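You operate a simulated robot arm through the tools that you are given. There is no shell and no other tool. Be economical: measure what you need, move in short steps, check, and stop when the job is done.

You run a simulated two-armed robot. Do the job below in one go: nothing can be reset, and whatever is moved stays where it is left.

TASK
Put the short block on the top of the low cupboard away in the tipper tray floor. Open the corner door, fetch the small peg and stand it on the shelf in the corner press and shut the door again. Put the 70 mm banded gauge from the top of the green table on top of the mallet there and the 60 mm banded gauge on the panel there. Stack the 35 mm block gauge from the top of the green table on top of the 30 mm block gauge. Push the rack door shut. Do these in any order. Set down upright: banded gauge.

Only the result counts: the job must be done as asked and must still hold three seconds after the hand-in. Knocking over, shifting, dropping, spilling or breaking anything else fails it.

THE ROBOT
Two 7-joint arms with two-finger grippers on one trunk, on a base that drives. Base frame: it is fixed to the floor where the robot stands at the start and does not move with it; the origin is under the middle of the robot, x ahead of it, y to its left, z up. Lengths are in mm, angles in degrees, forces in N, time in s.
The left shoulder is at the start at [50, 191, 1092], the right one opposite. With the tool pointing down near the work surface each hand reaches from about 100 to 720 mm from the robot's upright axis, wherever it stands, measured 20 degrees to its own side. Places, roughly: banded gauge [-5500, 750, 750]; block gauge [-5500, 1500, 750]; corner door [300, 1100, 400]; mallet (19x9x6 cm) [-5400, 1200, 800]; panel [-5250, 750, 750]; rack door [-6600, -3300, 300]; shelf in the corner press [500, 1100, 400]; short block (8x4x4 cm) [800, 0, 700]; small peg (2x2x4 cm) [800, -300, 700]; tipper tray floor [-1600, 7600, 900]. Payload 2.69 kg a hand.
The TCP of each hand is the grasp point between the finger pads, 20 mm short of the fingertips. In the tool frame z runs along the fingers and y along their closing line. The gripper opens to 100 mm. The gripper's body begins 63 mm behind the TCP.
Orientation is told as [roll, pitch, yaw] about the base's x, y, z axes, in that order, counted from this pose: with the fingers straight down and closing along the base's y, the tool's x points along the base's -x, its y along +y and its z along -z.

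THE INTERFACE
- The arms move only by the tool step_arm. It takes "left_deltas", "right_deltas" or both (then of equal length, played together; a hand with none holds still); each is a list of rows, each an object (a shift or turn left out is 0, a gripper value left out holds the last) with "gripper": the opening, from 0 (shut) to 1 (fully open); "slide": the shift along the tool's x, y, z in units of 250 mm (1.0 is 250 mm), a list of three; "rotation": the turn, a rotation vector about the tool's x, y, z in units of 60 degrees (1.0 is 60 degrees), a list of three. In form: [{"gripper": gripper, "slide": [dx, dy, dz], "rotation": [ax, ay, az]}, ...]. A call has 1 to 12 rows; each row is the pose to reach, as a shift and turn from the pose commanded when the call began, along the tool's axes at that moment. A call with a number of a shift or a turn outside -1 to 1 is refused whole. A row lasts 0.2 s, in which the tool goes at most 50 mm and 8.6 degrees; a call with a longer step from one row to the next is refused whole, and so is a gripper value outside its range. A pose out of reach is approached as far as the arm can. The call stops where the force on the tool passes 40 N (or 10 N more than at its start, if that is more) or the arm is blocked; 0.2 s more then pass. Each finger travels about 153 mm/s and halts on what it meets, pressing with about 28 N; the grip force reading is that of the motor and also rises with nothing between the fingers. The clock runs only during rows and for 0.2 s after the last one: add rows that repeat a pose to give the fingers time. It gives the time, the measured TCP pose, the force on the tool (base axes), the opening and the grip force at its end, in the units of the frame above (readings bear some noise), with the torque about the TCP (base axes, N m) and any sound that the robot's microphone picked up.
- Cameras (640 x 400 px; columns grow to the right, rows downward): "scene" is now at [110.9, 48.6, 1259.3]; the picture's right is [0.57, -0.82, 0.00], its down [-0.49, -0.34, -0.80] and it looks along [0.66, 0.45, -0.60] (base axes); focal length 246 px, centre (320, 200). "left" rides on the left gripper at [70, 19, -99] in its tool frame; the picture's right is [-0.26, 0.97, 0.00], its down [-0.75, -0.20, -0.63] and it looks along [-0.61, -0.16, 0.78] (tool axes); focal length 230 px, centre (320, 200). "right" rides on the right gripper at [70, -19, -99] in its tool frame; the picture's right is [0.26, 0.97, 0.00], its down [-0.75, 0.20, -0.63] and it looks along [-0.61, 0.16, 0.78] (tool axes); focal length 230 px, centre (320, 200). There is no depth. A picture from a camera that has moved, and an enlarged one, comes with that camera's place and axes in the base frame and with its lens.
- capture(camera): a new picture of that camera. No time passes.
- lift_body(by): slides the trunk up (or, below 0, down) by that many mm; the arms and the scene camera ride with it, the base frame stays. It gives what a move gives, with no picture.
- roll_base(legs): drives the robot by 1 to 6 legs, each [ahead, left, turn to the left] in mm, mm and degrees, along the robot's own axes; the way and the turn of a leg run together, so that a leg with both is an arc; at most 1500 mm and 180 degrees a leg. The arms and the cameras ride along, it lands a little off, and it stops where it bumps. It gives what a move gives.
- pan_tilt(pan, tilt): turns the head with the scene camera to pan (to the left, within 80 degrees either way) and tilt (down, from -29 to 69), counted from straight ahead of the robot. It gives what a move gives.
- enlarge(camera, box): a new picture of the part [left, top, right, bottom] of that camera's present view, enlarged. No time passes.
- finish_job(): hands the job in; it is judged then, once.

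Work in short steps. Places have to be worked out from the pictures, the camera data and where the tool is seen: move nearer, look again, correct. Check each grasp and each placing, and mend what went wrong. You have 196 turns and 184 pictures in all, those below and enlarged ones among them. Open the grippers and draw the arms clear of the work before you hand the job in, unless the task says otherwise; then end with one line.

The tools are called after ">>>" as name(argument=value, ...) on one line, values as JSON. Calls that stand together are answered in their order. step_arm: Moves the arms, as the interface text tells. Its arguments: {"type":"object","properties":{"left_deltas":{"type":"array","items":{"type":"object","properties":{"gripper":{"type":"number"},"slide":{"type":"array","items":{"type":"number"}},"rotation":{"type":"array","items":{"type":"number"}}}}},"right_deltas":{"type":"array","items":{"type":"object","properties":{"gripper":{"type":"number"},"slide":{"type":"array","items":{"type":"number"}},"rotation":{"type":"array","items":{"type":"number"}}}}}},"required":[]} The other tools are called the same way: lift_body (by) slides the trunk up or down; roll_base (legs) drives the base; pan_tilt (pan, tilt) turns the head that bears the scene camera; capture (camera) takes a picture; enlarge (camera, box) takes an enlarged picture of a part of a camera's view; finish_job () hands the job in.

At the start:

```text
time: 0.0
left_tool_pos: [326.0, 407.5, 983.3]
left_orientation: [0.0, -0.2, 0.1]
left_force: [0.6, -0.2, 0.3]
left_torque: [-0.01, 0.0, -0.01]
left_opening: 99.9
left_grip_force: 0.1
right_tool_pos: [512.4, -20.2, 1000.7]
right_orientation: [0.0, 0.0, 0.0]
right_force: [-0.3, 0.2, -0.1]
right_torque: [0.0, 0.03, 0.0]
right_opening: 99.7
right_grip_force: 0.2
trunk travel left (down, up): [-150.0, 173.0]
robot x, y, heading: [-0.2, 1.7, -0.1]
head pan, tilt: [34.7, 37.0]
```

scene: 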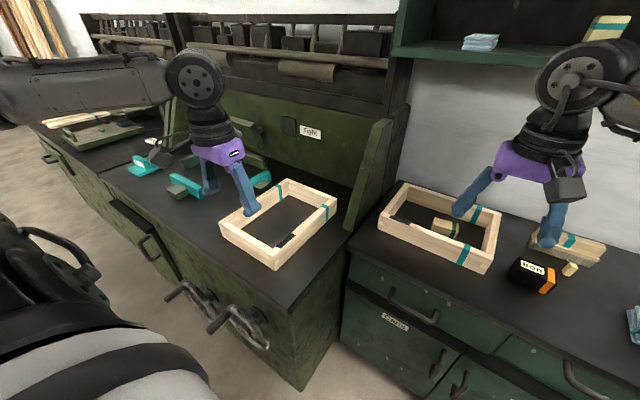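
right: 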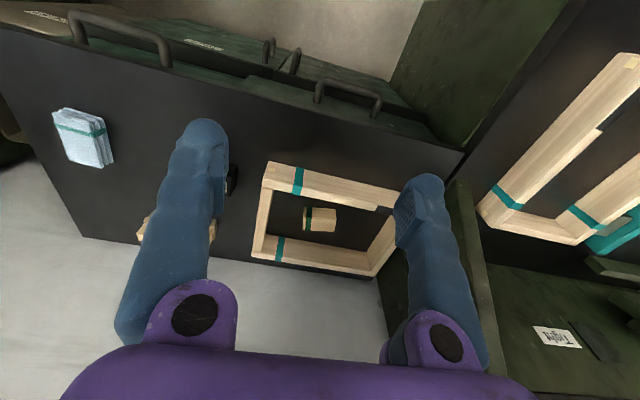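
left: 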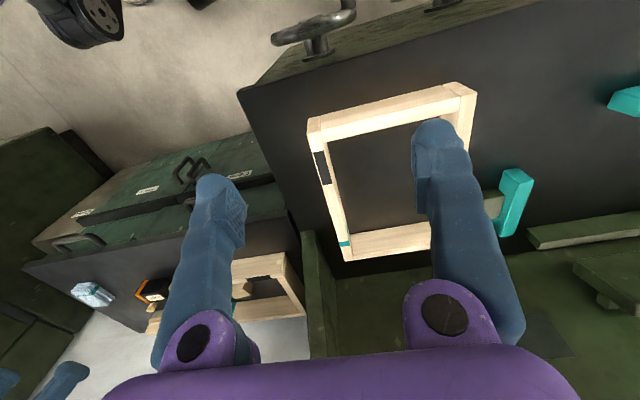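

I'll begin by looking straight ahead at the low cupboard.

>>> pan_tilt(pan=-10, tilt=40)

>>> capture(camera="scene")

>>> pan_tilt(pan=70, tilt=35)

>>> capture(camera="scene")

```text
time: 1.1
left_tool_pos: [327.1, 407.5, 983.5]
left_orientation: [0.0, -0.2, 0.0]
left_force: [0.2, -0.5, -0.1]
left_torque: [0.0, 0.01, -0.01]
left_opening: 99.9
left_grip_force: 0.0
right_tool_pos: [512.9, -20.0, 1001.0]
right_orientation: [0.0, 0.1, 0.0]
right_force: [-0.4, -0.4, -0.2]
right_torque: [-0.02, 0.0, 0.04]
right_opening: 99.8
right_grip_force: 0.1
trunk travel left (down, up): [-150.0, 173.0]
robot x, y, heading: [0.5, 3.5, -0.0]
head pan, tilt: [-10.0, 40.0]
```

```text
180 pictures are left
camera scene: at [123.1, -15.5, 1254.7], right [-0.17, -0.98, 0.0], down [-0.63, 0.11, -0.77], along [0.75, -0.13, -0.64], focal length 246 px, centre (320, 200)
```

scene: 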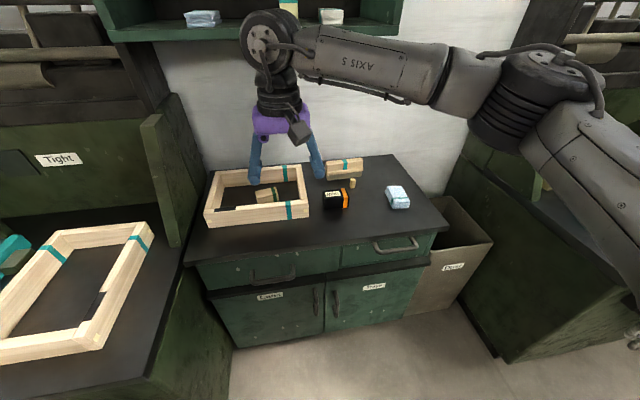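

```text
time: 2.6
left_tool_pos: [326.5, 407.7, 983.3]
left_orientation: [0.0, -0.1, 0.1]
left_force: [0.8, -0.7, -0.4]
left_torque: [0.02, -0.01, 0.01]
left_opening: 99.8
left_grip_force: 0.1
right_tool_pos: [513.3, -20.7, 1002.2]
right_orientation: [0.1, -0.1, 0.1]
right_force: [-0.5, 0.0, 0.3]
right_torque: [-0.01, -0.01, -0.01]
right_opening: 99.9
right_grip_force: 0.1
trunk travel left (down, up): [-150.0, 173.0]
robot x, y, heading: [1.4, 0.1, 0.0]
head pan, tilt: [70.0, 35.0]
```

```text
179 pictures are left
camera scene: at [69.6, 81.9, 1262.3], right [0.94, -0.34, 0.0], down [-0.2, -0.54, -0.82], along [0.28, 0.77, -0.57], focal length 246 px, centre (320, 200)
```

scene: 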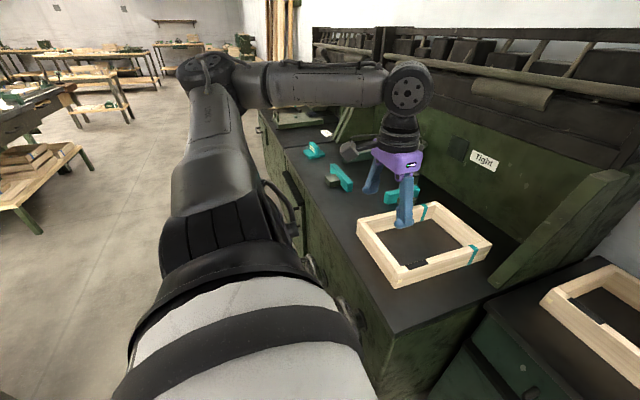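

The cupboard holds a frame with a small wood piece, a longer wood block against the wall, a small peg next to it, a black box and a paper bundle. I'll enlarge the cupboard top and also look for the corner door, which should be on the left bench front.

>>> pan_tilt(pan=-10, tilt=40)

>>> enlarge(camera="scene", box=[180, 140, 460, 315])

>>> pan_tilt(pan=70, tilt=65)

>>> capture(camera="scene")

```text
time: 4.2
left_tool_pos: [326.3, 408.0, 983.2]
left_orientation: [0.0, -0.2, 0.0]
left_force: [0.5, -0.5, 0.5]
left_torque: [-0.01, 0.01, 0.03]
left_opening: 100.0
left_grip_force: 0.2
right_tool_pos: [512.0, -20.3, 1002.1]
right_orientation: [0.0, 0.0, -0.1]
right_force: [0.1, 0.2, -1.1]
right_torque: [0.0, 0.01, -0.02]
right_opening: 100.2
right_grip_force: 0.0
trunk travel left (down, up): [-150.0, 173.0]
robot x, y, heading: [-2.8, -1.8, 0.2]
head pan, tilt: [-10.0, 40.0]
```

```text
2.29 times, centred on (320, 228) of scene
camera zoom: at [123.1, -15.5, 1254.7], right [-0.17, -0.98, 0.0], down [-0.63, 0.11, -0.77], along [0.75, -0.13, -0.64], focal length 562 px, centre (320, 137)
```

zoom: 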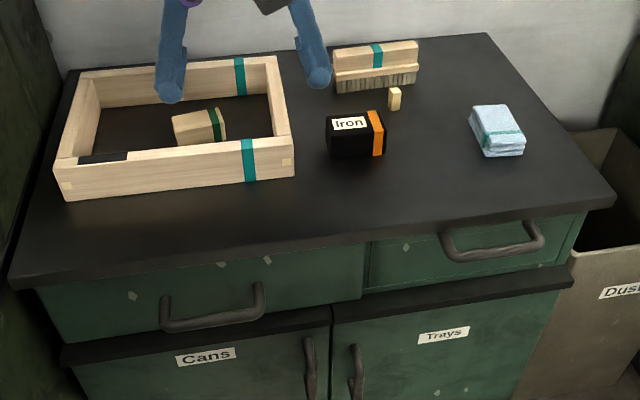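

```text
time: 5.7
left_tool_pos: [327.7, 408.3, 983.4]
left_orientation: [0.0, -0.1, 0.1]
left_force: [0.8, 0.5, 0.1]
left_torque: [-0.03, -0.01, -0.01]
left_opening: 100.2
left_grip_force: 0.1
right_tool_pos: [513.0, -20.7, 1000.7]
right_orientation: [0.0, 0.0, 0.0]
right_force: [0.1, -0.8, 0.0]
right_torque: [0.03, 0.01, 0.02]
right_opening: 99.8
right_grip_force: 0.0
trunk travel left (down, up): [-150.0, 173.0]
robot x, y, heading: [-1.0, 1.1, 0.0]
head pan, tilt: [70.0, 65.0]
```

```text
177 pictures are left
camera scene: at [60.2, 56.2, 1222.4], right [0.94, -0.34, 0.0], down [-0.31, -0.85, -0.42], along [0.14, 0.4, -0.91], focal length 246 px, centre (320, 200)
```

scene: 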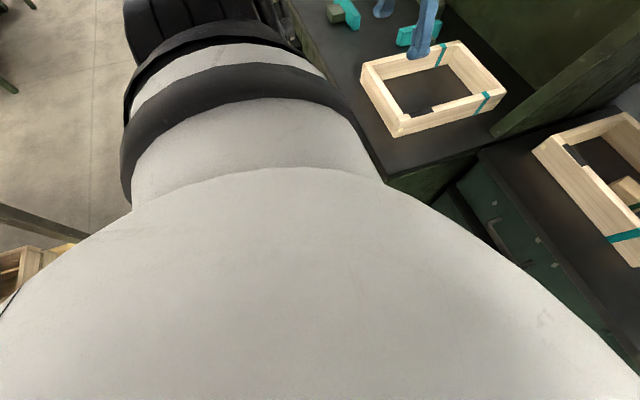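

The banded wood piece inside the frame is the short block, the small peg stands near the brush, and the brush and "Iron" box must stay put. I'll first back off and go left to look at the corner door.

>>> roll_base(legs=[[-500, 0, 0], [0, 900, 0]])

>>> pan_tilt(pan=0, tilt=40)

>>> capture(camera="scene")

```text
time: 8.4
left_tool_pos: [-91.3, 403.6, 983.9]
left_orientation: [0.1, -0.1, -0.5]
left_force: [0.3, -0.1, 0.2]
left_torque: [0.02, -0.01, 0.03]
left_opening: 99.8
left_grip_force: 0.0
right_tool_pos: [91.7, -25.8, 1001.6]
right_orientation: [0.0, -0.1, -0.6]
right_force: [0.7, 0.1, 0.2]
right_torque: [-0.04, 0.02, 0.0]
right_opening: 100.3
right_grip_force: 0.0
trunk travel left (down, up): [-150.0, 173.0]
robot x, y, heading: [-421.5, -1.3, -0.4]
head pan, tilt: [70.0, 65.0]
stopped in leg 1: the robot was blocked; the commanded pose is now the measured one
```

```text
time: 9.8
left_tool_pos: [-92.4, 403.3, 983.9]
left_orientation: [0.0, -0.2, -0.4]
left_force: [0.1, -0.5, -1.2]
left_torque: [0.01, -0.03, 0.03]
left_opening: 100.1
left_grip_force: 0.0
right_tool_pos: [91.5, -26.5, 1001.7]
right_orientation: [0.0, -0.1, -0.4]
right_force: [-0.2, -0.4, 0.4]
right_torque: [0.04, 0.01, -0.01]
right_opening: 99.9
right_grip_force: 0.0
trunk travel left (down, up): [-150.0, 173.0]
robot x, y, heading: [-421.4, 1.2, -0.5]
head pan, tilt: [0.0, 40.0]
```

```text
176 pictures are left
camera scene: at [-297.6, -3.1, 1254.7], right [-0.01, -1.0, 0.0], down [-0.64, 0.0, -0.77], along [0.77, -0.01, -0.64], focal length 246 px, centre (320, 200)
```

scene: 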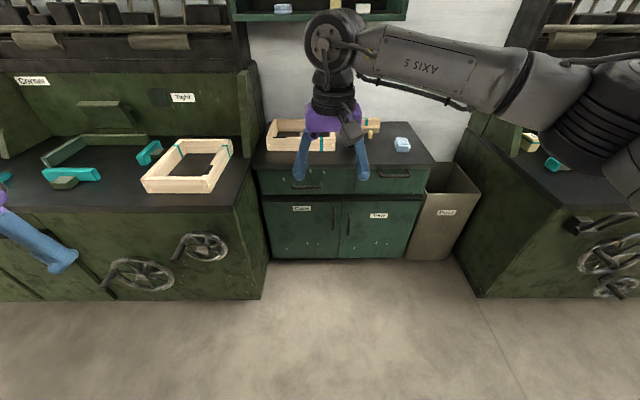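

Something solid is behind me; I ease forward slightly, then slide left toward the press labelled "Corner".

>>> roll_base(legs=[[60, 0, 0.5], [0, 900, 0]])

>>> capture(camera="scene")

>>> pan_tilt(pan=-80, tilt=45)

>>> capture(camera="scene")

```text
time: 18.4
left_tool_pos: [-28.2, 1276.5, 982.7]
left_orientation: [0.0, -0.1, -0.3]
left_force: [1.0, 0.1, -0.3]
left_torque: [0.01, 0.0, 0.0]
left_opening: 99.7
left_grip_force: 0.1
right_tool_pos: [154.7, 847.3, 1000.6]
right_orientation: [0.0, -0.1, -0.5]
right_force: [0.4, 0.4, 0.0]
right_torque: [0.03, 0.0, 0.04]
right_opening: 100.0
right_grip_force: 0.0
trunk travel left (down, up): [-150.0, 173.0]
robot x, y, heading: [-362.7, 875.1, -0.5]
head pan, tilt: [0.0, 40.0]
```

```text
175 pictures are left
camera scene: at [-233.7, 870.3, 1254.7], right [-0.01, -1.0, 0.0], down [-0.64, 0.0, -0.77], along [0.77, -0.01, -0.64], focal length 246 px, centre (320, 200)
```

scene: 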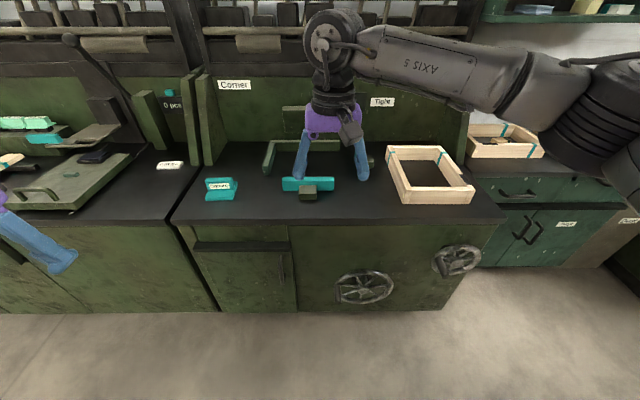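

```text
time: 19.9
left_tool_pos: [-28.7, 1276.9, 982.2]
left_orientation: [0.0, -0.1, -0.3]
left_force: [-0.1, 0.0, 0.4]
left_torque: [0.02, 0.0, 0.02]
left_opening: 99.9
left_grip_force: 0.2
right_tool_pos: [154.8, 847.7, 1001.3]
right_orientation: [0.0, 0.0, -0.5]
right_force: [0.1, -0.2, -0.5]
right_torque: [0.01, 0.03, 0.0]
right_opening: 100.1
right_grip_force: 0.0
trunk travel left (down, up): [-150.0, 173.0]
robot x, y, heading: [-358.3, 874.4, -0.2]
head pan, tilt: [-80.0, 45.0]
```

```text
174 pictures are left
camera scene: at [-305.1, 790.7, 1247.5], right [-0.99, -0.17, 0.0], down [-0.12, 0.7, -0.71], along [0.12, -0.7, -0.71], focal length 246 px, centre (320, 200)
```

scene: 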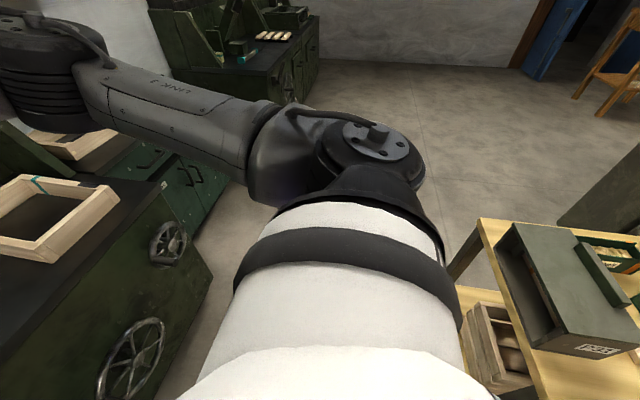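

There's a yellow table behind me, so I'll keep off it. The corner door appears to be the left front panel with a handle on its right; I'll look closer.

>>> pan_tilt(pan=5, tilt=55)

>>> capture(camera="scene")

>>> enlarge(camera="scene", box=[160, 90, 400, 240])

>>> capture(camera="right")

```text
time: 21.5
left_tool_pos: [-28.6, 1277.1, 982.6]
left_orientation: [0.1, -0.2, -0.3]
left_force: [0.6, 1.0, 0.4]
left_torque: [0.02, -0.01, 0.01]
left_opening: 100.4
left_grip_force: 0.0
right_tool_pos: [154.1, 848.2, 1000.9]
right_orientation: [0.0, -0.1, -0.4]
right_force: [-0.5, -0.1, -0.9]
right_torque: [0.01, -0.02, 0.01]
right_opening: 100.1
right_grip_force: 0.0
trunk travel left (down, up): [-150.0, 173.0]
robot x, y, heading: [-357.3, 873.2, -0.3]
head pan, tilt: [5.0, 55.0]
```

```text
173 pictures are left
camera scene: at [-246.8, 876.6, 1234.1], right [0.08, -1.0, 0.0], down [-0.82, -0.07, -0.57], along [0.57, 0.05, -0.82], focal length 246 px, centre (320, 200)
```

scene: 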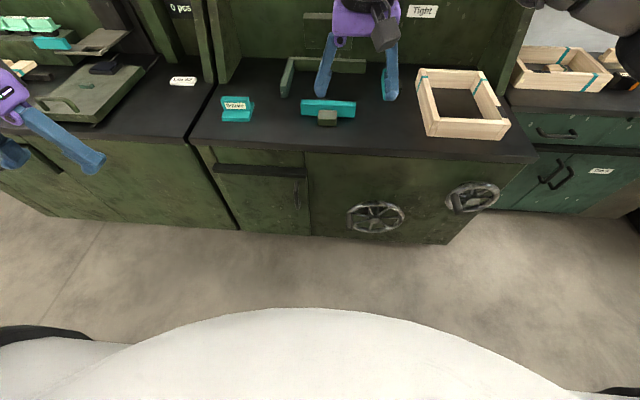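

```text
2.67 times, centred on (280, 165) of scene
camera zoom: at [-246.8, 876.6, 1234.1], right [0.08, -1.0, 0.0], down [-0.82, -0.07, -0.57], along [0.57, 0.05, -0.82], focal length 656 px, centre (427, 293)
```

zoom: 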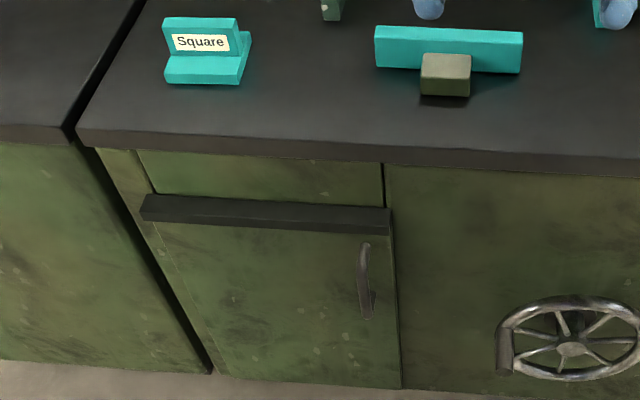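

```text
171 pictures are left
camera right: at [85.2, 829.2, 1100.2], right [-0.25, 0.97, 0.0], down [0.75, 0.19, 0.63], along [0.61, 0.16, -0.78], focal length 230 px, centre (320, 200)
```

right: 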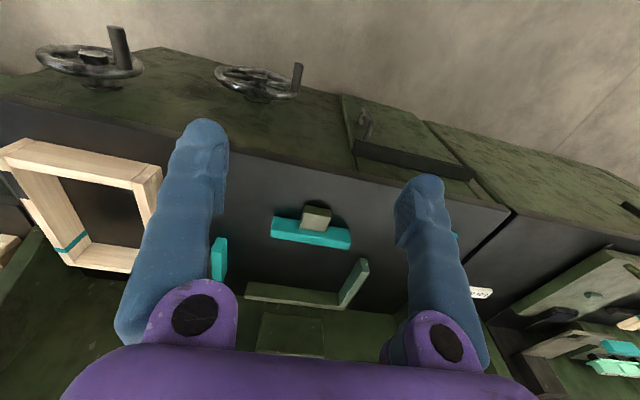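

The door's vertical handle triangulates to about [248, 995, 541], hinge on the left near y≈1260. I lower the trunk and bring the left hand toward a pre-grasp pose while moving the right hand aside.

>>> lift_body(by=-100)

>>> step_arm(left_deltas=[{"slide": [0, -0.1, 0.1], "rotation": [0, -0.14, 0]}, {"slide": [-0.05, -0.2, 0.2], "rotation": [0, -0.28, 0]}, {"slide": [-0.1, -0.3, 0.3], "rotation": [0, -0.42, 0]}, {"slide": [-0.15, -0.4, 0.4], "rotation": [0, -0.56, 0]}, {"slide": [-0.2, -0.5, 0.5], "rotation": [0, -0.7, 0]}, {"slide": [-0.25, -0.6, 0.6], "rotation": [0, -0.84, 0]}, {"slide": [-0.3, -0.7, 0.7], "rotation": [0, -1, 0]}, {"slide": [-0.3, -0.8, 0.8], "rotation": [0, -1, 0]}, {"slide": [-0.3, -0.9, 0.9], "rotation": [0, -1, 0]}, {"slide": [-0.3, -0.9, 0.9], "rotation": [0, -1, 0]}], right_deltas=[{"slide": [0.05, -0.1, 0]}, {"slide": [0.1, -0.2, 0]}, {"slide": [0.15, -0.3, 0]}, {"slide": [0.2, -0.4, 0]}, {"slide": [0.25, -0.5, 0]}, {"slide": [0.3, -0.6, 0]}, {"slide": [0.3, -0.7, 0]}, {"slide": [0.3, -0.8, 0]}, {"slide": [0.3, -0.8, 0]}, {"slide": [0.3, -0.8, 0]}])

>>> capture(camera="left")

>>> capture(camera="scene")

```text
time: 22.8
left_tool_pos: [-28.1, 1276.9, 882.5]
left_orientation: [0.1, 0.0, -0.3]
left_force: [0.0, 0.4, -0.5]
left_torque: [0.0, -0.02, -0.04]
left_opening: 99.6
left_grip_force: 0.0
right_tool_pos: [155.1, 848.3, 900.9]
right_orientation: [0.1, -0.1, -0.5]
right_force: [-0.4, -0.4, -0.2]
right_torque: [-0.01, -0.03, -0.01]
right_opening: 99.9
right_grip_force: 0.0
trunk travel left (down, up): [-50.0, 273.0]
robot x, y, heading: [-356.1, 871.1, -0.3]
head pan, tilt: [5.0, 55.0]
```

```text
refused: row 7 steps farther than a row can; nothing moved
```

```text
170 pictures are left
camera left: at [-98.3, 1295.7, 981.6], right [0.26, 0.96, 0.0], down [0.75, -0.2, 0.63], along [0.61, -0.17, -0.78], focal length 230 px, centre (320, 200)
```

left: 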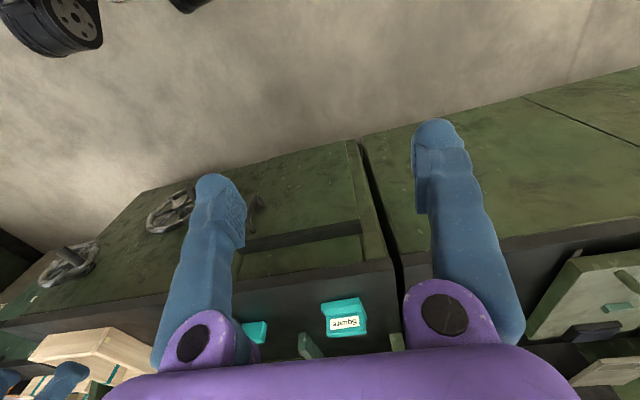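

```text
169 pictures are left
camera scene: at [-246.9, 876.6, 1134.1], right [0.08, -1.0, 0.0], down [-0.82, -0.07, -0.57], along [0.57, 0.05, -0.82], focal length 246 px, centre (320, 200)
```

scene: 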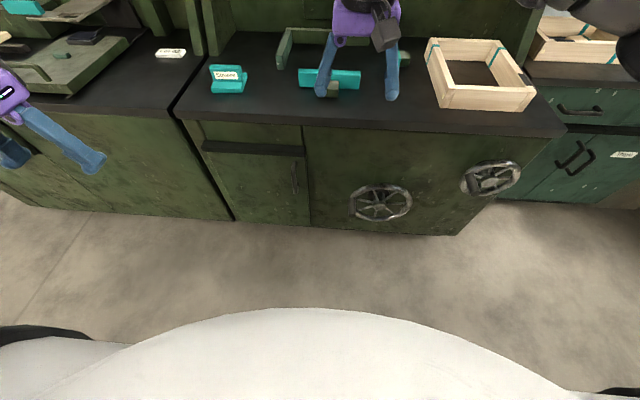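

Rotation step was slightly too large; redo with smaller turn steps.

>>> step_arm(left_deltas=[{"slide": [0, -0.1, 0.1], "rotation": [0, -0.14, 0]}, {"slide": [-0.05, -0.2, 0.2], "rotation": [0, -0.28, 0]}, {"slide": [-0.1, -0.3, 0.3], "rotation": [0, -0.42, 0]}, {"slide": [-0.15, -0.4, 0.4], "rotation": [0, -0.56, 0]}, {"slide": [-0.2, -0.5, 0.5], "rotation": [0, -0.7, 0]}, {"slide": [-0.25, -0.6, 0.6], "rotation": [0, -0.84, 0]}, {"slide": [-0.3, -0.7, 0.7], "rotation": [0, -0.98, 0]}, {"slide": [-0.3, -0.8, 0.8], "rotation": [0, -1, 0]}, {"slide": [-0.3, -0.9, 0.9], "rotation": [0, -1, 0]}, {"slide": [-0.3, -0.9, 0.9], "rotation": [0, -1, 0]}], right_deltas=[{"slide": [0.05, -0.1, 0]}, {"slide": [0.1, -0.2, 0]}, {"slide": [0.15, -0.3, 0]}, {"slide": [0.2, -0.4, 0]}, {"slide": [0.25, -0.5, 0]}, {"slide": [0.3, -0.6, 0]}, {"slide": [0.3, -0.7, 0]}, {"slide": [0.3, -0.8, 0]}, {"slide": [0.3, -0.8, 0]}, {"slide": [0.3, -0.8, 0]}])

>>> capture(camera="left")

>>> capture(camera="scene")

```text
time: 25.0
left_tool_pos: [45.7, 1051.2, 654.6]
left_orientation: [0.1, -60.1, -0.5]
left_force: [-0.4, -0.3, -0.5]
left_torque: [-0.03, 0.0, 0.02]
left_opening: 100.0
left_grip_force: 0.1
left hand out of reach, approached as far as the arm can: row 3, 4, 5, 6
right_tool_pos: [79.1, 649.2, 901.7]
right_orientation: [0.0, -0.1, -0.6]
right_force: [-0.6, 0.4, 0.2]
right_torque: [0.02, 0.0, 0.02]
right_opening: 100.0
right_grip_force: 0.0
trunk travel left (down, up): [-50.0, 273.0]
robot x, y, heading: [-356.1, 875.5, -0.5]
head pan, tilt: [5.0, 55.0]
```

```text
168 pictures are left
camera left: at [-75.2, 1070.9, 643.3], right [0.13, 0.97, 0.22], down [-0.17, -0.2, 0.96], along [0.98, -0.17, 0.14], focal length 230 px, centre (320, 200)
```

left: 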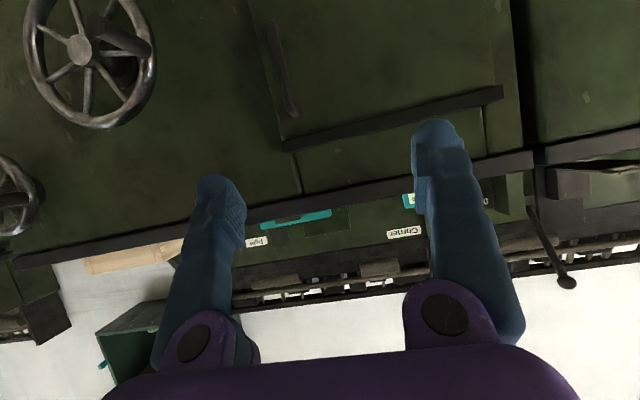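

```text
167 pictures are left
camera scene: at [-246.8, 876.7, 1134.1], right [0.08, -1.0, 0.0], down [-0.82, -0.07, -0.57], along [0.57, 0.05, -0.82], focal length 246 px, centre (320, 200)
```

scene: 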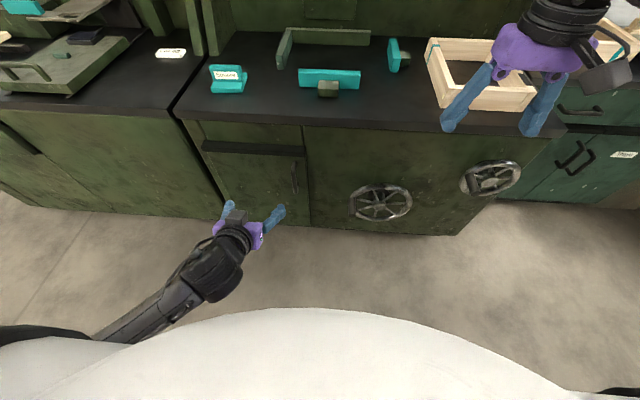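

Refined handle estimate ≈[275, 1000, 505]. I move the left hand to straddle position short of it.

>>> step_arm(left_deltas=[{"slide": [0.03, -0.05, 0.195]}, {"slide": [0.06, -0.1, 0.39]}, {"slide": [0.09, -0.15, 0.585]}, {"slide": [0.125, -0.204, 0.76]}, {"slide": [0.125, -0.204, 0.76]}])

>>> capture(camera="left")

>>> enlarge(camera="scene", box=[200, 100, 400, 225])

```text
refused: row 1 steps farther than a row can; nothing moved
```

```text
166 pictures are left
camera left: at [-75.2, 1070.9, 643.3], right [0.13, 0.97, 0.22], down [-0.17, -0.2, 0.96], along [0.98, -0.17, 0.14], focal length 230 px, centre (320, 200)
```

left: 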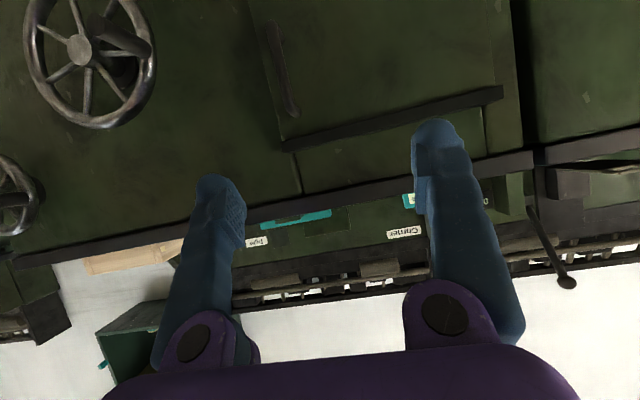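

```text
3.20 times, centred on (300, 162) of scene
camera zoom: at [-246.8, 876.7, 1134.1], right [0.08, -1.0, 0.0], down [-0.82, -0.07, -0.57], along [0.57, 0.05, -0.82], focal length 787 px, centre (384, 320)
```

zoom: 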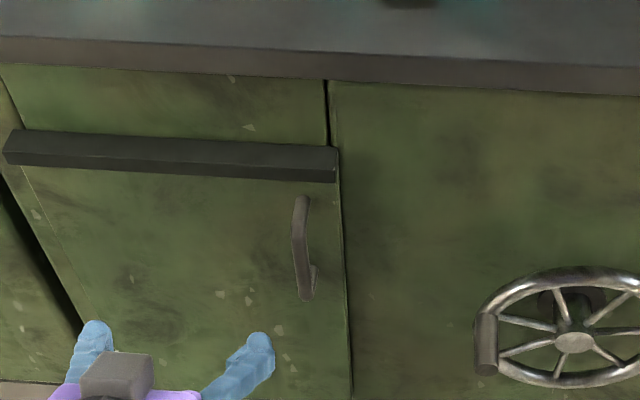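

Steps must stay under 0.2 in total; resend with smaller ones.

>>> step_arm(left_deltas=[{"slide": [0.025, -0.04, 0.16]}, {"slide": [0.05, -0.08, 0.32]}, {"slide": [0.075, -0.12, 0.48]}, {"slide": [0.1, -0.16, 0.64]}, {"slide": [0.125, -0.204, 0.76]}, {"slide": [0.125, -0.204, 0.76]}])

>>> capture(camera="left")

>>> enlarge(camera="scene", box=[200, 100, 400, 225])

```text
time: 26.4
left_tool_pos: [193.6, 1000.5, 537.3]
left_orientation: [0.3, -60.1, -0.6]
left_force: [0.2, 0.9, 0.7]
left_torque: [0.01, 0.0, 0.01]
left_opening: 100.2
left_grip_force: 0.0
right_tool_pos: [80.0, 649.2, 901.0]
right_orientation: [0.0, 0.0, -0.5]
right_force: [-0.4, 0.3, 0.7]
right_torque: [0.01, -0.04, 0.03]
right_opening: 100.1
right_grip_force: 0.1
trunk travel left (down, up): [-50.0, 273.0]
robot x, y, heading: [-360.3, 870.7, -0.4]
head pan, tilt: [5.0, 55.0]
```

```text
164 pictures are left
camera left: at [73.3, 1019.5, 526.4], right [0.13, 0.96, 0.23], down [-0.17, -0.2, 0.96], along [0.98, -0.17, 0.14], focal length 230 px, centre (320, 200)
```

left: 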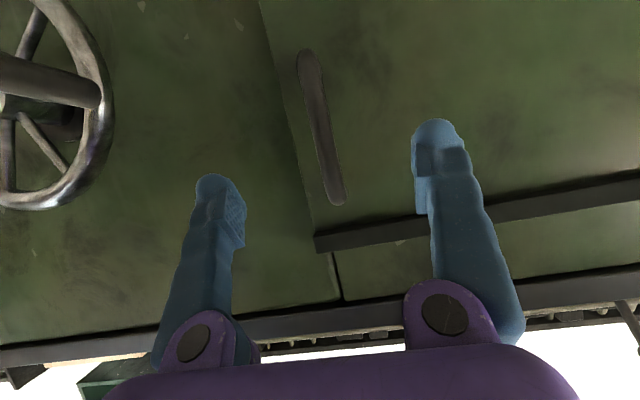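

```text
3.20 times, centred on (300, 162) of scene
camera zoom: at [-246.8, 876.6, 1134.1], right [0.08, -1.0, 0.0], down [-0.82, -0.07, -0.57], along [0.57, 0.05, -0.82], focal length 787 px, centre (384, 320)
```

zoom: 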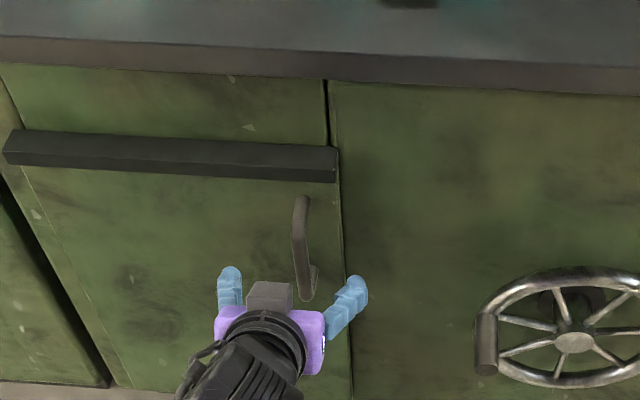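

Handle centre triangulates to [266, 1001, 498]; the hand is well aligned. Advance 75 mm along the tool and close.

>>> step_arm(left_deltas=[{"slide": [0, 0, 0.1]}, {"slide": [0, 0, 0.2]}, {"slide": [0, 0, 0.3]}, {"slide": [0, 0, 0.3], "gripper": 0.5}, {"slide": [0, 0, 0.3], "gripper": 0}, {"slide": [0, 0, 0.3], "gripper": 0}, {"slide": [0, 0, 0.3], "gripper": 0}])

>>> capture(camera="left")

```text
time: 28.2
left_tool_pos: [186.3, 1042.9, 415.5]
left_orientation: [6.9, -51.5, -5.6]
left_force: [0.2, -0.3, -1.2]
left_torque: [-0.04, 0.02, 0.01]
left_opening: 0.0
left_grip_force: 28.1
right_tool_pos: [80.6, 648.4, 901.5]
right_orientation: [0.0, 0.0, -0.6]
right_force: [-0.6, 0.0, 0.2]
right_torque: [-0.02, -0.04, 0.02]
right_opening: 100.1
right_grip_force: 0.0
trunk travel left (down, up): [-50.0, 273.0]
robot x, y, heading: [-356.0, 870.1, -0.7]
head pan, tilt: [5.0, 55.0]
stopped in row 7 (left hand): the arm was blocked; the commanded pose is now the measured one
```

```text
162 pictures are left
camera left: at [65.8, 1061.5, 422.6], right [0.16, 0.95, 0.27], down [-0.03, -0.27, 0.96], along [0.99, -0.16, -0.02], focal length 230 px, centre (320, 200)
```

left: 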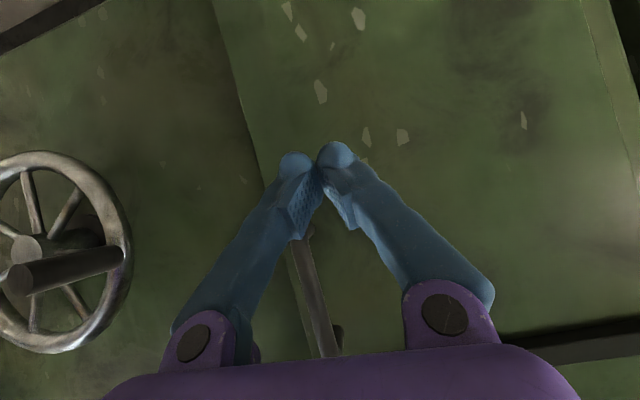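

The arm was pushed off course (blocked). Let me look at the arm posture.

>>> pan_tilt(pan=35, tilt=55)

>>> capture(camera="scene")

```text
time: 29.2
left_tool_pos: [187.4, 1043.4, 416.9]
left_orientation: [7.0, -51.6, -5.6]
left_force: [1.1, 0.3, 1.1]
left_torque: [0.03, 0.01, 0.0]
left_opening: 0.0
left_grip_force: 27.9
right_tool_pos: [79.6, 649.4, 901.8]
right_orientation: [0.0, 0.0, -0.5]
right_force: [-0.2, -0.3, -0.6]
right_torque: [0.02, 0.0, 0.03]
right_opening: 99.9
right_grip_force: 0.1
trunk travel left (down, up): [-50.0, 273.0]
robot x, y, heading: [-358.7, 868.3, -0.4]
head pan, tilt: [35.0, 55.0]
```

```text
161 pictures are left
camera scene: at [-259.3, 911.7, 1134.1], right [0.57, -0.82, 0.0], down [-0.67, -0.46, -0.57], along [0.47, 0.33, -0.82], focal length 246 px, centre (320, 200)
```

scene: 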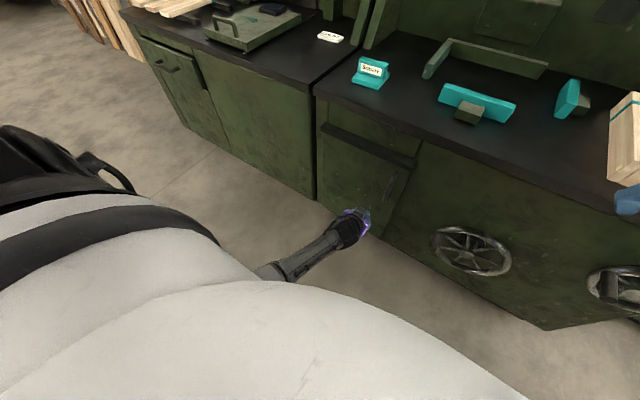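

I open the fingers and retract the left hand back and up along its tool axis to recover.

>>> step_arm(left_deltas=[{"slide": [0, 0, -0.15], "gripper": 0}, {"slide": [0, 0, -0.3]}, {"slide": [0, 0, -0.45]}, {"slide": [-0.1, 0, -0.55]}, {"slide": [-0.25, 0, -0.6]}, {"slide": [-0.4, 0, -0.65], "gripper": 1}, {"slide": [-0.4, 0, -0.65], "gripper": 1}])

>>> capture(camera="scene")

```text
time: 30.8
left_tool_pos: [105.5, 1084.4, 560.6]
left_orientation: [18.2, -47.0, -14.8]
left_force: [0.4, 0.0, 0.1]
left_torque: [0.02, -0.02, 0.04]
left_opening: 100.0
left_grip_force: 0.0
right_tool_pos: [79.4, 649.5, 901.7]
right_orientation: [0.0, 0.0, -0.5]
right_force: [-0.2, 0.1, 0.0]
right_torque: [0.0, -0.02, 0.02]
right_opening: 100.1
right_grip_force: 0.1
trunk travel left (down, up): [-50.0, 273.0]
robot x, y, heading: [-360.6, 873.2, -0.5]
head pan, tilt: [35.0, 55.0]
stopped in row 7 (left hand): the arm was blocked; the commanded pose is now the measured one
```

```text
160 pictures are left
camera scene: at [-259.3, 911.8, 1134.1], right [0.57, -0.82, 0.0], down [-0.67, -0.47, -0.57], along [0.47, 0.33, -0.82], focal length 246 px, centre (320, 200)
```

scene: 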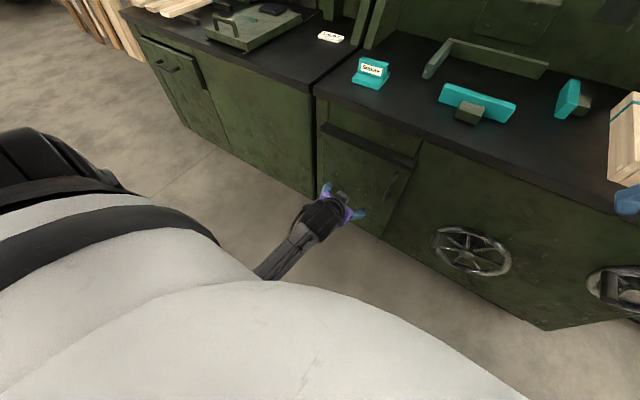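

Still blocked; I check where the elbow is, toward the left/back.

>>> pan_tilt(pan=80, tilt=40)

>>> capture(camera="scene")

>>> capture(camera="right")

```text
time: 31.9
left_tool_pos: [106.2, 1084.8, 561.6]
left_orientation: [18.3, -47.1, -14.7]
left_force: [-0.8, -0.3, -0.1]
left_torque: [0.0, 0.0, -0.03]
left_opening: 99.9
left_grip_force: 0.0
right_tool_pos: [79.2, 649.1, 901.0]
right_orientation: [0.0, -0.1, -0.5]
right_force: [0.4, -0.1, -0.1]
right_torque: [-0.03, 0.01, -0.01]
right_opening: 100.2
right_grip_force: 0.0
trunk travel left (down, up): [-50.0, 273.0]
robot x, y, heading: [-357.4, 873.1, -0.8]
head pan, tilt: [80.0, 40.0]
```

```text
159 pictures are left
camera scene: at [-303.3, 954.5, 1154.7], right [0.98, -0.18, 0.0], down [-0.12, -0.63, -0.77], along [0.14, 0.75, -0.64], focal length 246 px, centre (320, 200)
```

scene: 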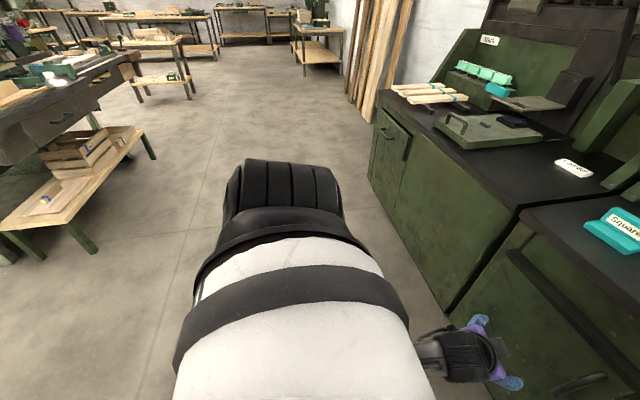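

```text
158 pictures are left
camera right: at [10.0, 631.1, 1000.2], right [-0.25, 0.97, 0.0], down [0.75, 0.19, 0.63], along [0.61, 0.16, -0.78], focal length 230 px, centre (320, 200)
```

right: 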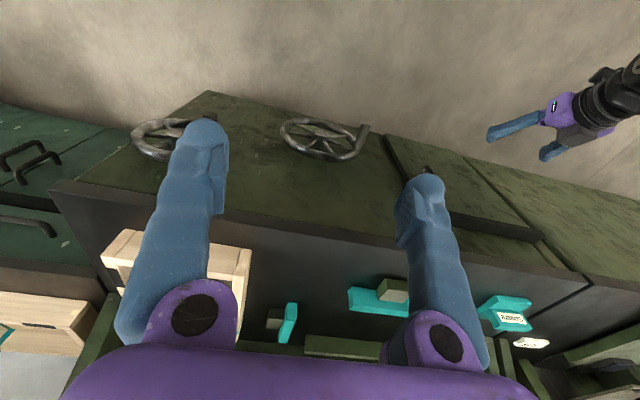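

The elbow folds out to the left; it seems a joint/posture limit from too low a trunk and steep pitch. I raise the trunk back and move the hand up to a clean pose at pitch −35.

>>> lift_body(by=100)

>>> step_arm(left_deltas=[{"slide": [-0.1, 0.02, -0.03], "rotation": [0.035, 0.056, -0.038]}, {"slide": [-0.2, 0.04, -0.06], "rotation": [0.07, 0.113, -0.076]}, {"slide": [-0.3, 0.065, -0.09], "rotation": [0.105, 0.17, -0.114]}, {"slide": [-0.411, 0.089, -0.124], "rotation": [0.14, 0.227, -0.1525]}, {"slide": [-0.411, 0.089, -0.124], "rotation": [0.14, 0.227, -0.1525]}])

>>> capture(camera="scene")

```text
time: 33.2
left_tool_pos: [105.7, 1082.8, 661.3]
left_orientation: [18.3, -47.1, -14.8]
left_force: [0.2, -0.1, 0.0]
left_torque: [0.0, 0.0, 0.02]
left_opening: 100.1
left_grip_force: 0.1
right_tool_pos: [79.6, 648.8, 1001.0]
right_orientation: [-0.1, -0.1, -0.5]
right_force: [0.3, 0.4, 0.3]
right_torque: [0.01, -0.02, 0.02]
right_opening: 100.3
right_grip_force: 0.1
trunk travel left (down, up): [-150.0, 173.0]
robot x, y, heading: [-358.9, 873.6, -0.4]
head pan, tilt: [80.0, 40.0]
```

```text
time: 34.4
left_tool_pos: [146.1, 1093.5, 752.7]
left_orientation: [1.9, -33.7, -0.8]
left_force: [0.9, -0.4, 0.6]
left_torque: [-0.02, 0.0, -0.01]
left_opening: 100.2
left_grip_force: 0.0
right_tool_pos: [79.4, 649.4, 1001.1]
right_orientation: [0.0, -0.1, -0.6]
right_force: [0.1, 0.7, -0.6]
right_torque: [-0.02, -0.03, 0.01]
right_opening: 100.0
right_grip_force: 0.0
trunk travel left (down, up): [-150.0, 173.0]
robot x, y, heading: [-360.5, 869.8, -0.4]
head pan, tilt: [80.0, 40.0]
```

```text
157 pictures are left
camera scene: at [-303.1, 954.3, 1254.8], right [0.98, -0.18, 0.0], down [-0.12, -0.63, -0.77], along [0.14, 0.75, -0.64], focal length 246 px, centre (320, 200)
```

scene: 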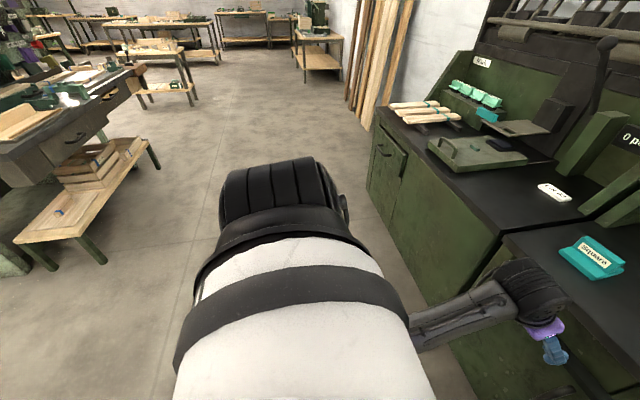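

Clean pose now. Descend to pre-grasp about 100 mm short of the handle.

>>> step_arm(left_deltas=[{"slide": [0.03, -0.074, 0.138]}, {"slide": [0.06, -0.148, 0.276]}, {"slide": [0.09, -0.222, 0.414]}, {"slide": [0.12, -0.296, 0.552]}, {"slide": [0.153, -0.37, 0.69]}, {"slide": [0.153, -0.37, 0.69]}])

>>> capture(camera="left")

```text
time: 36.0
left_tool_pos: [156.1, 1063.2, 522.4]
left_orientation: [8.0, -27.2, -3.0]
left_force: [-0.1, 0.1, -0.9]
left_torque: [-0.02, -0.01, 0.0]
left_opening: 100.0
left_grip_force: 0.0
right_tool_pos: [80.0, 648.7, 1002.2]
right_orientation: [0.0, 0.0, -0.4]
right_force: [-0.5, -0.1, -0.2]
right_torque: [-0.02, 0.01, 0.04]
right_opening: 100.2
right_grip_force: 0.0
trunk travel left (down, up): [-150.0, 173.0]
robot x, y, heading: [-355.9, 873.5, -0.3]
head pan, tilt: [80.0, 40.0]
stopped in row 6 (left hand): the arm was blocked; the commanded pose is now the measured one
```

```text
156 pictures are left
camera left: at [49.8, 1074.0, 578.8], right [0.22, 0.95, 0.24], down [0.38, -0.31, 0.87], along [0.9, -0.1, -0.43], focal length 230 px, centre (320, 200)
```

left: 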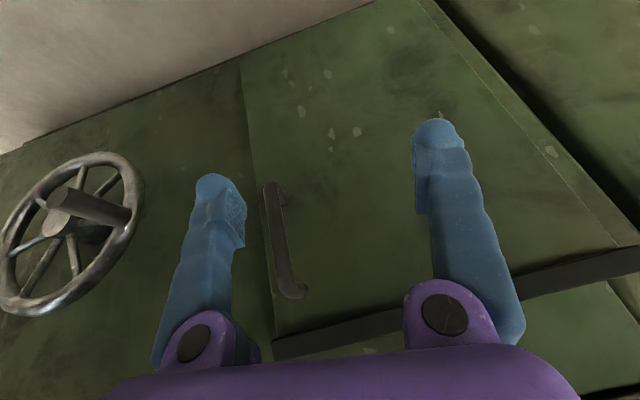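

Blocked again with a drifted pose. I need to see what the arm is hitting.

>>> pan_tilt(pan=50, tilt=69)

>>> capture(camera="scene")

>>> step_arm(right_deltas=[{"slide": [0.1, 0, -0.1], "rotation": [0, 0, 0.14]}, {"slide": [0.2, 0, -0.2], "rotation": [0, 0, 0.28]}, {"slide": [0.3, 0, -0.2], "rotation": [0, 0, 0.42]}, {"slide": [0.3, 0, -0.2], "rotation": [0, 0, 0.56]}])

>>> capture(camera="right")

```text
time: 37.0
left_tool_pos: [158.5, 1063.1, 523.6]
left_orientation: [7.9, -27.5, -3.0]
left_force: [0.0, 0.3, 0.3]
left_torque: [0.03, -0.02, -0.04]
left_opening: 100.1
left_grip_force: 0.1
right_tool_pos: [80.5, 649.4, 1000.6]
right_orientation: [0.0, 0.0, -0.5]
right_force: [0.7, -0.2, 0.2]
right_torque: [-0.02, -0.03, 0.02]
right_opening: 100.3
right_grip_force: 0.0
trunk travel left (down, up): [-150.0, 173.0]
robot x, y, heading: [-356.4, 872.5, -0.3]
head pan, tilt: [50.0, 68.8]
```

```text
155 pictures are left
camera scene: at [-282.5, 913.5, 1218.7], right [0.76, -0.65, 0.0], down [-0.6, -0.71, -0.36], along [0.24, 0.28, -0.93], focal length 246 px, centre (320, 200)
```

scene: 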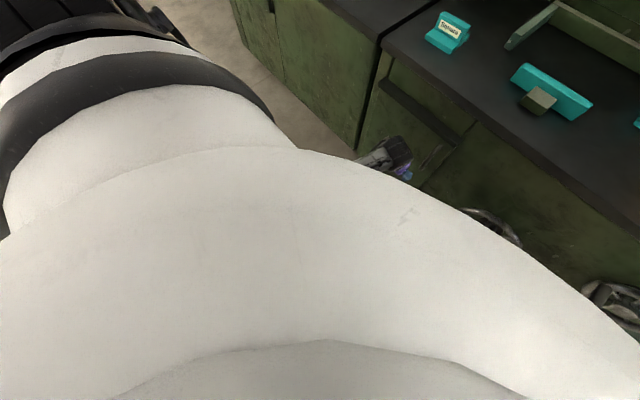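

```text
time: 38.0
left_tool_pos: [159.6, 1063.7, 524.2]
left_orientation: [7.9, -27.6, -3.1]
left_force: [0.0, -0.2, 0.1]
left_torque: [-0.04, -0.01, -0.02]
left_opening: 100.0
left_grip_force: 0.1
right_tool_pos: [4.8, 650.3, 1052.7]
right_orientation: [0.0, 0.0, -34.2]
right_force: [-0.7, 0.2, 0.2]
right_torque: [-0.01, 0.01, 0.0]
right_opening: 99.8
right_grip_force: 0.0
trunk travel left (down, up): [-150.0, 173.0]
robot x, y, heading: [-359.5, 870.5, -0.4]
head pan, tilt: [50.0, 68.8]
```

```text
154 pictures are left
camera right: at [-63.3, 673.0, 1151.4], right [0.33, 0.94, 0.0], down [0.73, -0.26, 0.63], along [0.6, -0.21, -0.78], focal length 230 px, centre (320, 200)
```

right: 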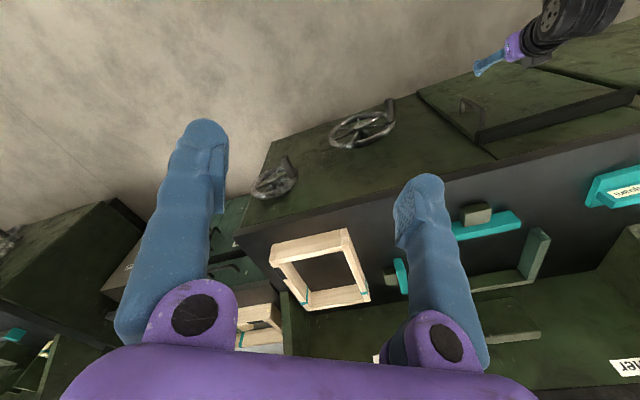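

The torso/joint limits interfere. The nominal work height is ~350 mm below the shoulder, so I'll use a nearly vertical tool (pitch −25) with the trunk fully lowered. First raise the hand, then lower the trunk.

>>> step_arm(left_deltas=[{"slide": [-0.085, 0, -0.16], "rotation": [0.02, 0.01, -0.02]}, {"slide": [-0.17, 0, -0.32], "rotation": [0.04, 0.02, -0.04]}, {"slide": [-0.255, 0, -0.48], "rotation": [0.06, 0.03, -0.07]}, {"slide": [-0.34, 0, -0.64], "rotation": [0.095, 0.04, -0.105]}, {"slide": [-0.424, 0, -0.8], "rotation": [0.095, 0.04, -0.105]}, {"slide": [-0.424, 0, -0.8], "rotation": [0.095, 0.04, -0.105]}])

>>> lift_body(by=-150)

>>> capture(camera="left")

```text
time: 38.8
left_tool_pos: [128.4, 1079.2, 577.5]
left_orientation: [7.8, -15.8, -0.9]
left_force: [0.2, -0.6, 0.2]
left_torque: [-0.01, 0.04, -0.02]
left_opening: 99.8
left_grip_force: 0.0
right_tool_pos: [5.0, 648.6, 1052.3]
right_orientation: [0.1, 0.0, -34.1]
right_force: [-0.9, -0.3, 0.0]
right_torque: [-0.01, -0.01, 0.02]
right_opening: 99.9
right_grip_force: 0.2
trunk travel left (down, up): [-150.0, 173.0]
robot x, y, heading: [-357.7, 874.1, -0.4]
head pan, tilt: [50.0, 68.8]
stopped in row 4 (left hand): the arm was blocked; the commanded pose is now the measured one
```

```text
time: 40.5
left_tool_pos: [129.3, 1081.0, 428.7]
left_orientation: [7.8, -16.2, -0.8]
left_force: [0.0, -0.7, -0.2]
left_torque: [-0.03, -0.02, 0.02]
left_opening: 100.0
left_grip_force: 0.0
right_tool_pos: [5.4, 649.1, 901.6]
right_orientation: [0.0, 0.0, -34.0]
right_force: [0.8, -0.7, 0.2]
right_torque: [-0.02, -0.04, 0.0]
right_opening: 99.7
right_grip_force: 0.1
trunk travel left (down, up): [0.0, 323.0]
robot x, y, heading: [-358.8, 874.1, -0.4]
head pan, tilt: [50.0, 68.8]
```

```text
153 pictures are left
camera left: at [34.8, 1086.5, 506.1], right [0.22, 0.95, 0.2], down [0.55, -0.29, 0.78], along [0.8, -0.07, -0.59], focal length 230 px, centre (320, 200)
```

left: 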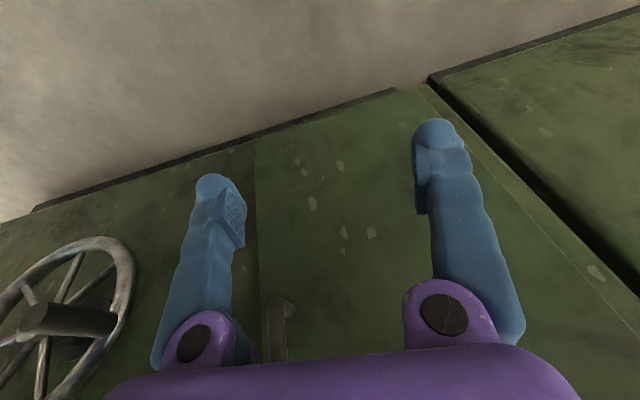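

The hand is low now; I move it up and outward to the left/forward to free the arm.

>>> step_arm(left_deltas=[{"slide": [-0.08, 0.07, -0.12]}, {"slide": [-0.16, 0.14, -0.24]}, {"slide": [-0.24, 0.21, -0.36]}, {"slide": [-0.32, 0.28, -0.48], "rotation": [0.04, 0, 0]}, {"slide": [-0.4, 0.35, -0.6], "rotation": [0.08, 0, 0]}, {"slide": [-0.46, 0.4, -0.74], "rotation": [0.12, 0, 0]}, {"slide": [-0.46, 0.4, -0.74], "rotation": [0.12, 0, 0]}])

>>> capture(camera="scene")

```text
time: 42.1
left_tool_pos: [184.6, 1152.8, 656.1]
left_orientation: [0.5, -16.6, -0.7]
left_force: [-0.7, -0.3, -0.8]
left_torque: [0.03, 0.02, 0.02]
left_opening: 99.9
left_grip_force: 0.1
right_tool_pos: [4.3, 649.2, 903.4]
right_orientation: [0.1, 0.0, -34.1]
right_force: [0.2, 0.3, 0.7]
right_torque: [0.0, -0.01, 0.05]
right_opening: 99.7
right_grip_force: 0.1
trunk travel left (down, up): [0.0, 323.0]
robot x, y, heading: [-355.4, 873.8, -0.3]
head pan, tilt: [50.0, 68.8]
```

```text
152 pictures are left
camera scene: at [-282.5, 913.4, 1068.6], right [0.76, -0.65, 0.0], down [-0.6, -0.71, -0.36], along [0.23, 0.28, -0.93], focal length 246 px, centre (320, 200)
```

scene: 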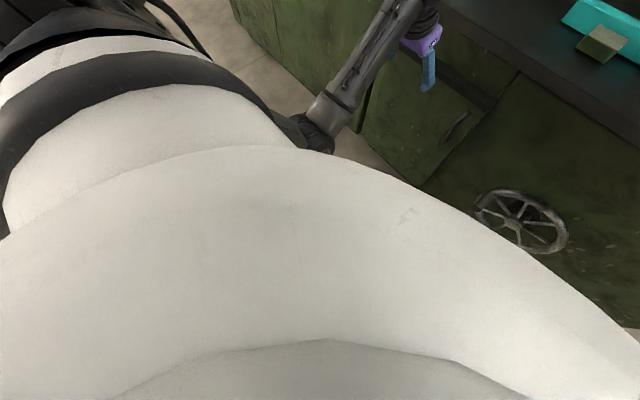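

The picture shows the elbow hanging low in front of the torso — that's why it blocks. I return the hand toward its starting posture (left, high, tool down) to bring the elbow up and out.

>>> step_arm(left_deltas=[{"slide": [0.06, 0.06, -0.14], "rotation": [0, 0.04, 0]}, {"slide": [0.12, 0.12, -0.28], "rotation": [0, 0.08, 0]}, {"slide": [0.18, 0.18, -0.42], "rotation": [0, 0.12, 0]}, {"slide": [0.24, 0.24, -0.56], "rotation": [0, 0.16, 0]}, {"slide": [0.3, 0.3, -0.7], "rotation": [0, 0.2, 0]}, {"slide": [0.4, 0.4, -0.8], "rotation": [0, 0.24, 0]}, {"slide": [0.5, 0.5, -0.9], "rotation": [0, 0.28, 0]}, {"slide": [0.6, 0.55, -0.95], "rotation": [0, 0.28, 0]}, {"slide": [0.6, 0.55, -0.95], "rotation": [0, 0.28, 0]}])

>>> pan_tilt(pan=70, tilt=40)

>>> capture(camera="scene")

```text
time: 44.1
left_tool_pos: [-24.0, 1289.0, 839.2]
left_orientation: [0.5, 0.1, -0.6]
left_force: [0.2, 0.4, -0.1]
left_torque: [-0.01, 0.01, 0.01]
left_opening: 100.0
left_grip_force: 0.0
right_tool_pos: [5.7, 650.3, 901.5]
right_orientation: [0.0, 0.0, -34.1]
right_force: [0.1, -0.2, -0.1]
right_torque: [-0.01, -0.04, -0.05]
right_opening: 100.0
right_grip_force: 0.1
trunk travel left (down, up): [0.0, 323.0]
robot x, y, heading: [-356.2, 872.3, -0.2]
head pan, tilt: [50.0, 68.8]
```

```text
time: 45.1
left_tool_pos: [-23.2, 1290.1, 839.8]
left_orientation: [0.5, 0.2, -0.7]
left_force: [-1.0, 0.4, -0.3]
left_torque: [0.02, 0.0, 0.0]
left_opening: 100.0
left_grip_force: 0.2
right_tool_pos: [5.3, 649.2, 902.4]
right_orientation: [0.1, 0.0, -34.1]
right_force: [0.5, 0.8, 0.3]
right_torque: [0.0, 0.0, 0.01]
right_opening: 100.2
right_grip_force: 0.1
trunk travel left (down, up): [0.0, 323.0]
robot x, y, heading: [-357.1, 874.1, -0.6]
head pan, tilt: [70.0, 40.0]
```

```text
151 pictures are left
camera scene: at [-289.0, 950.5, 1104.7], right [0.94, -0.35, 0.0], down [-0.22, -0.6, -0.77], along [0.27, 0.72, -0.64], focal length 246 px, centre (320, 200)
```

scene: 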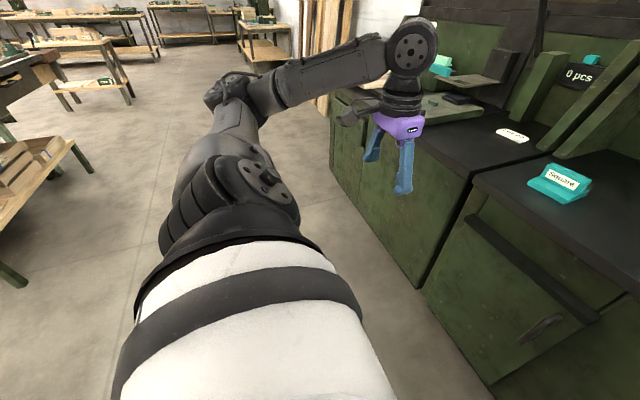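

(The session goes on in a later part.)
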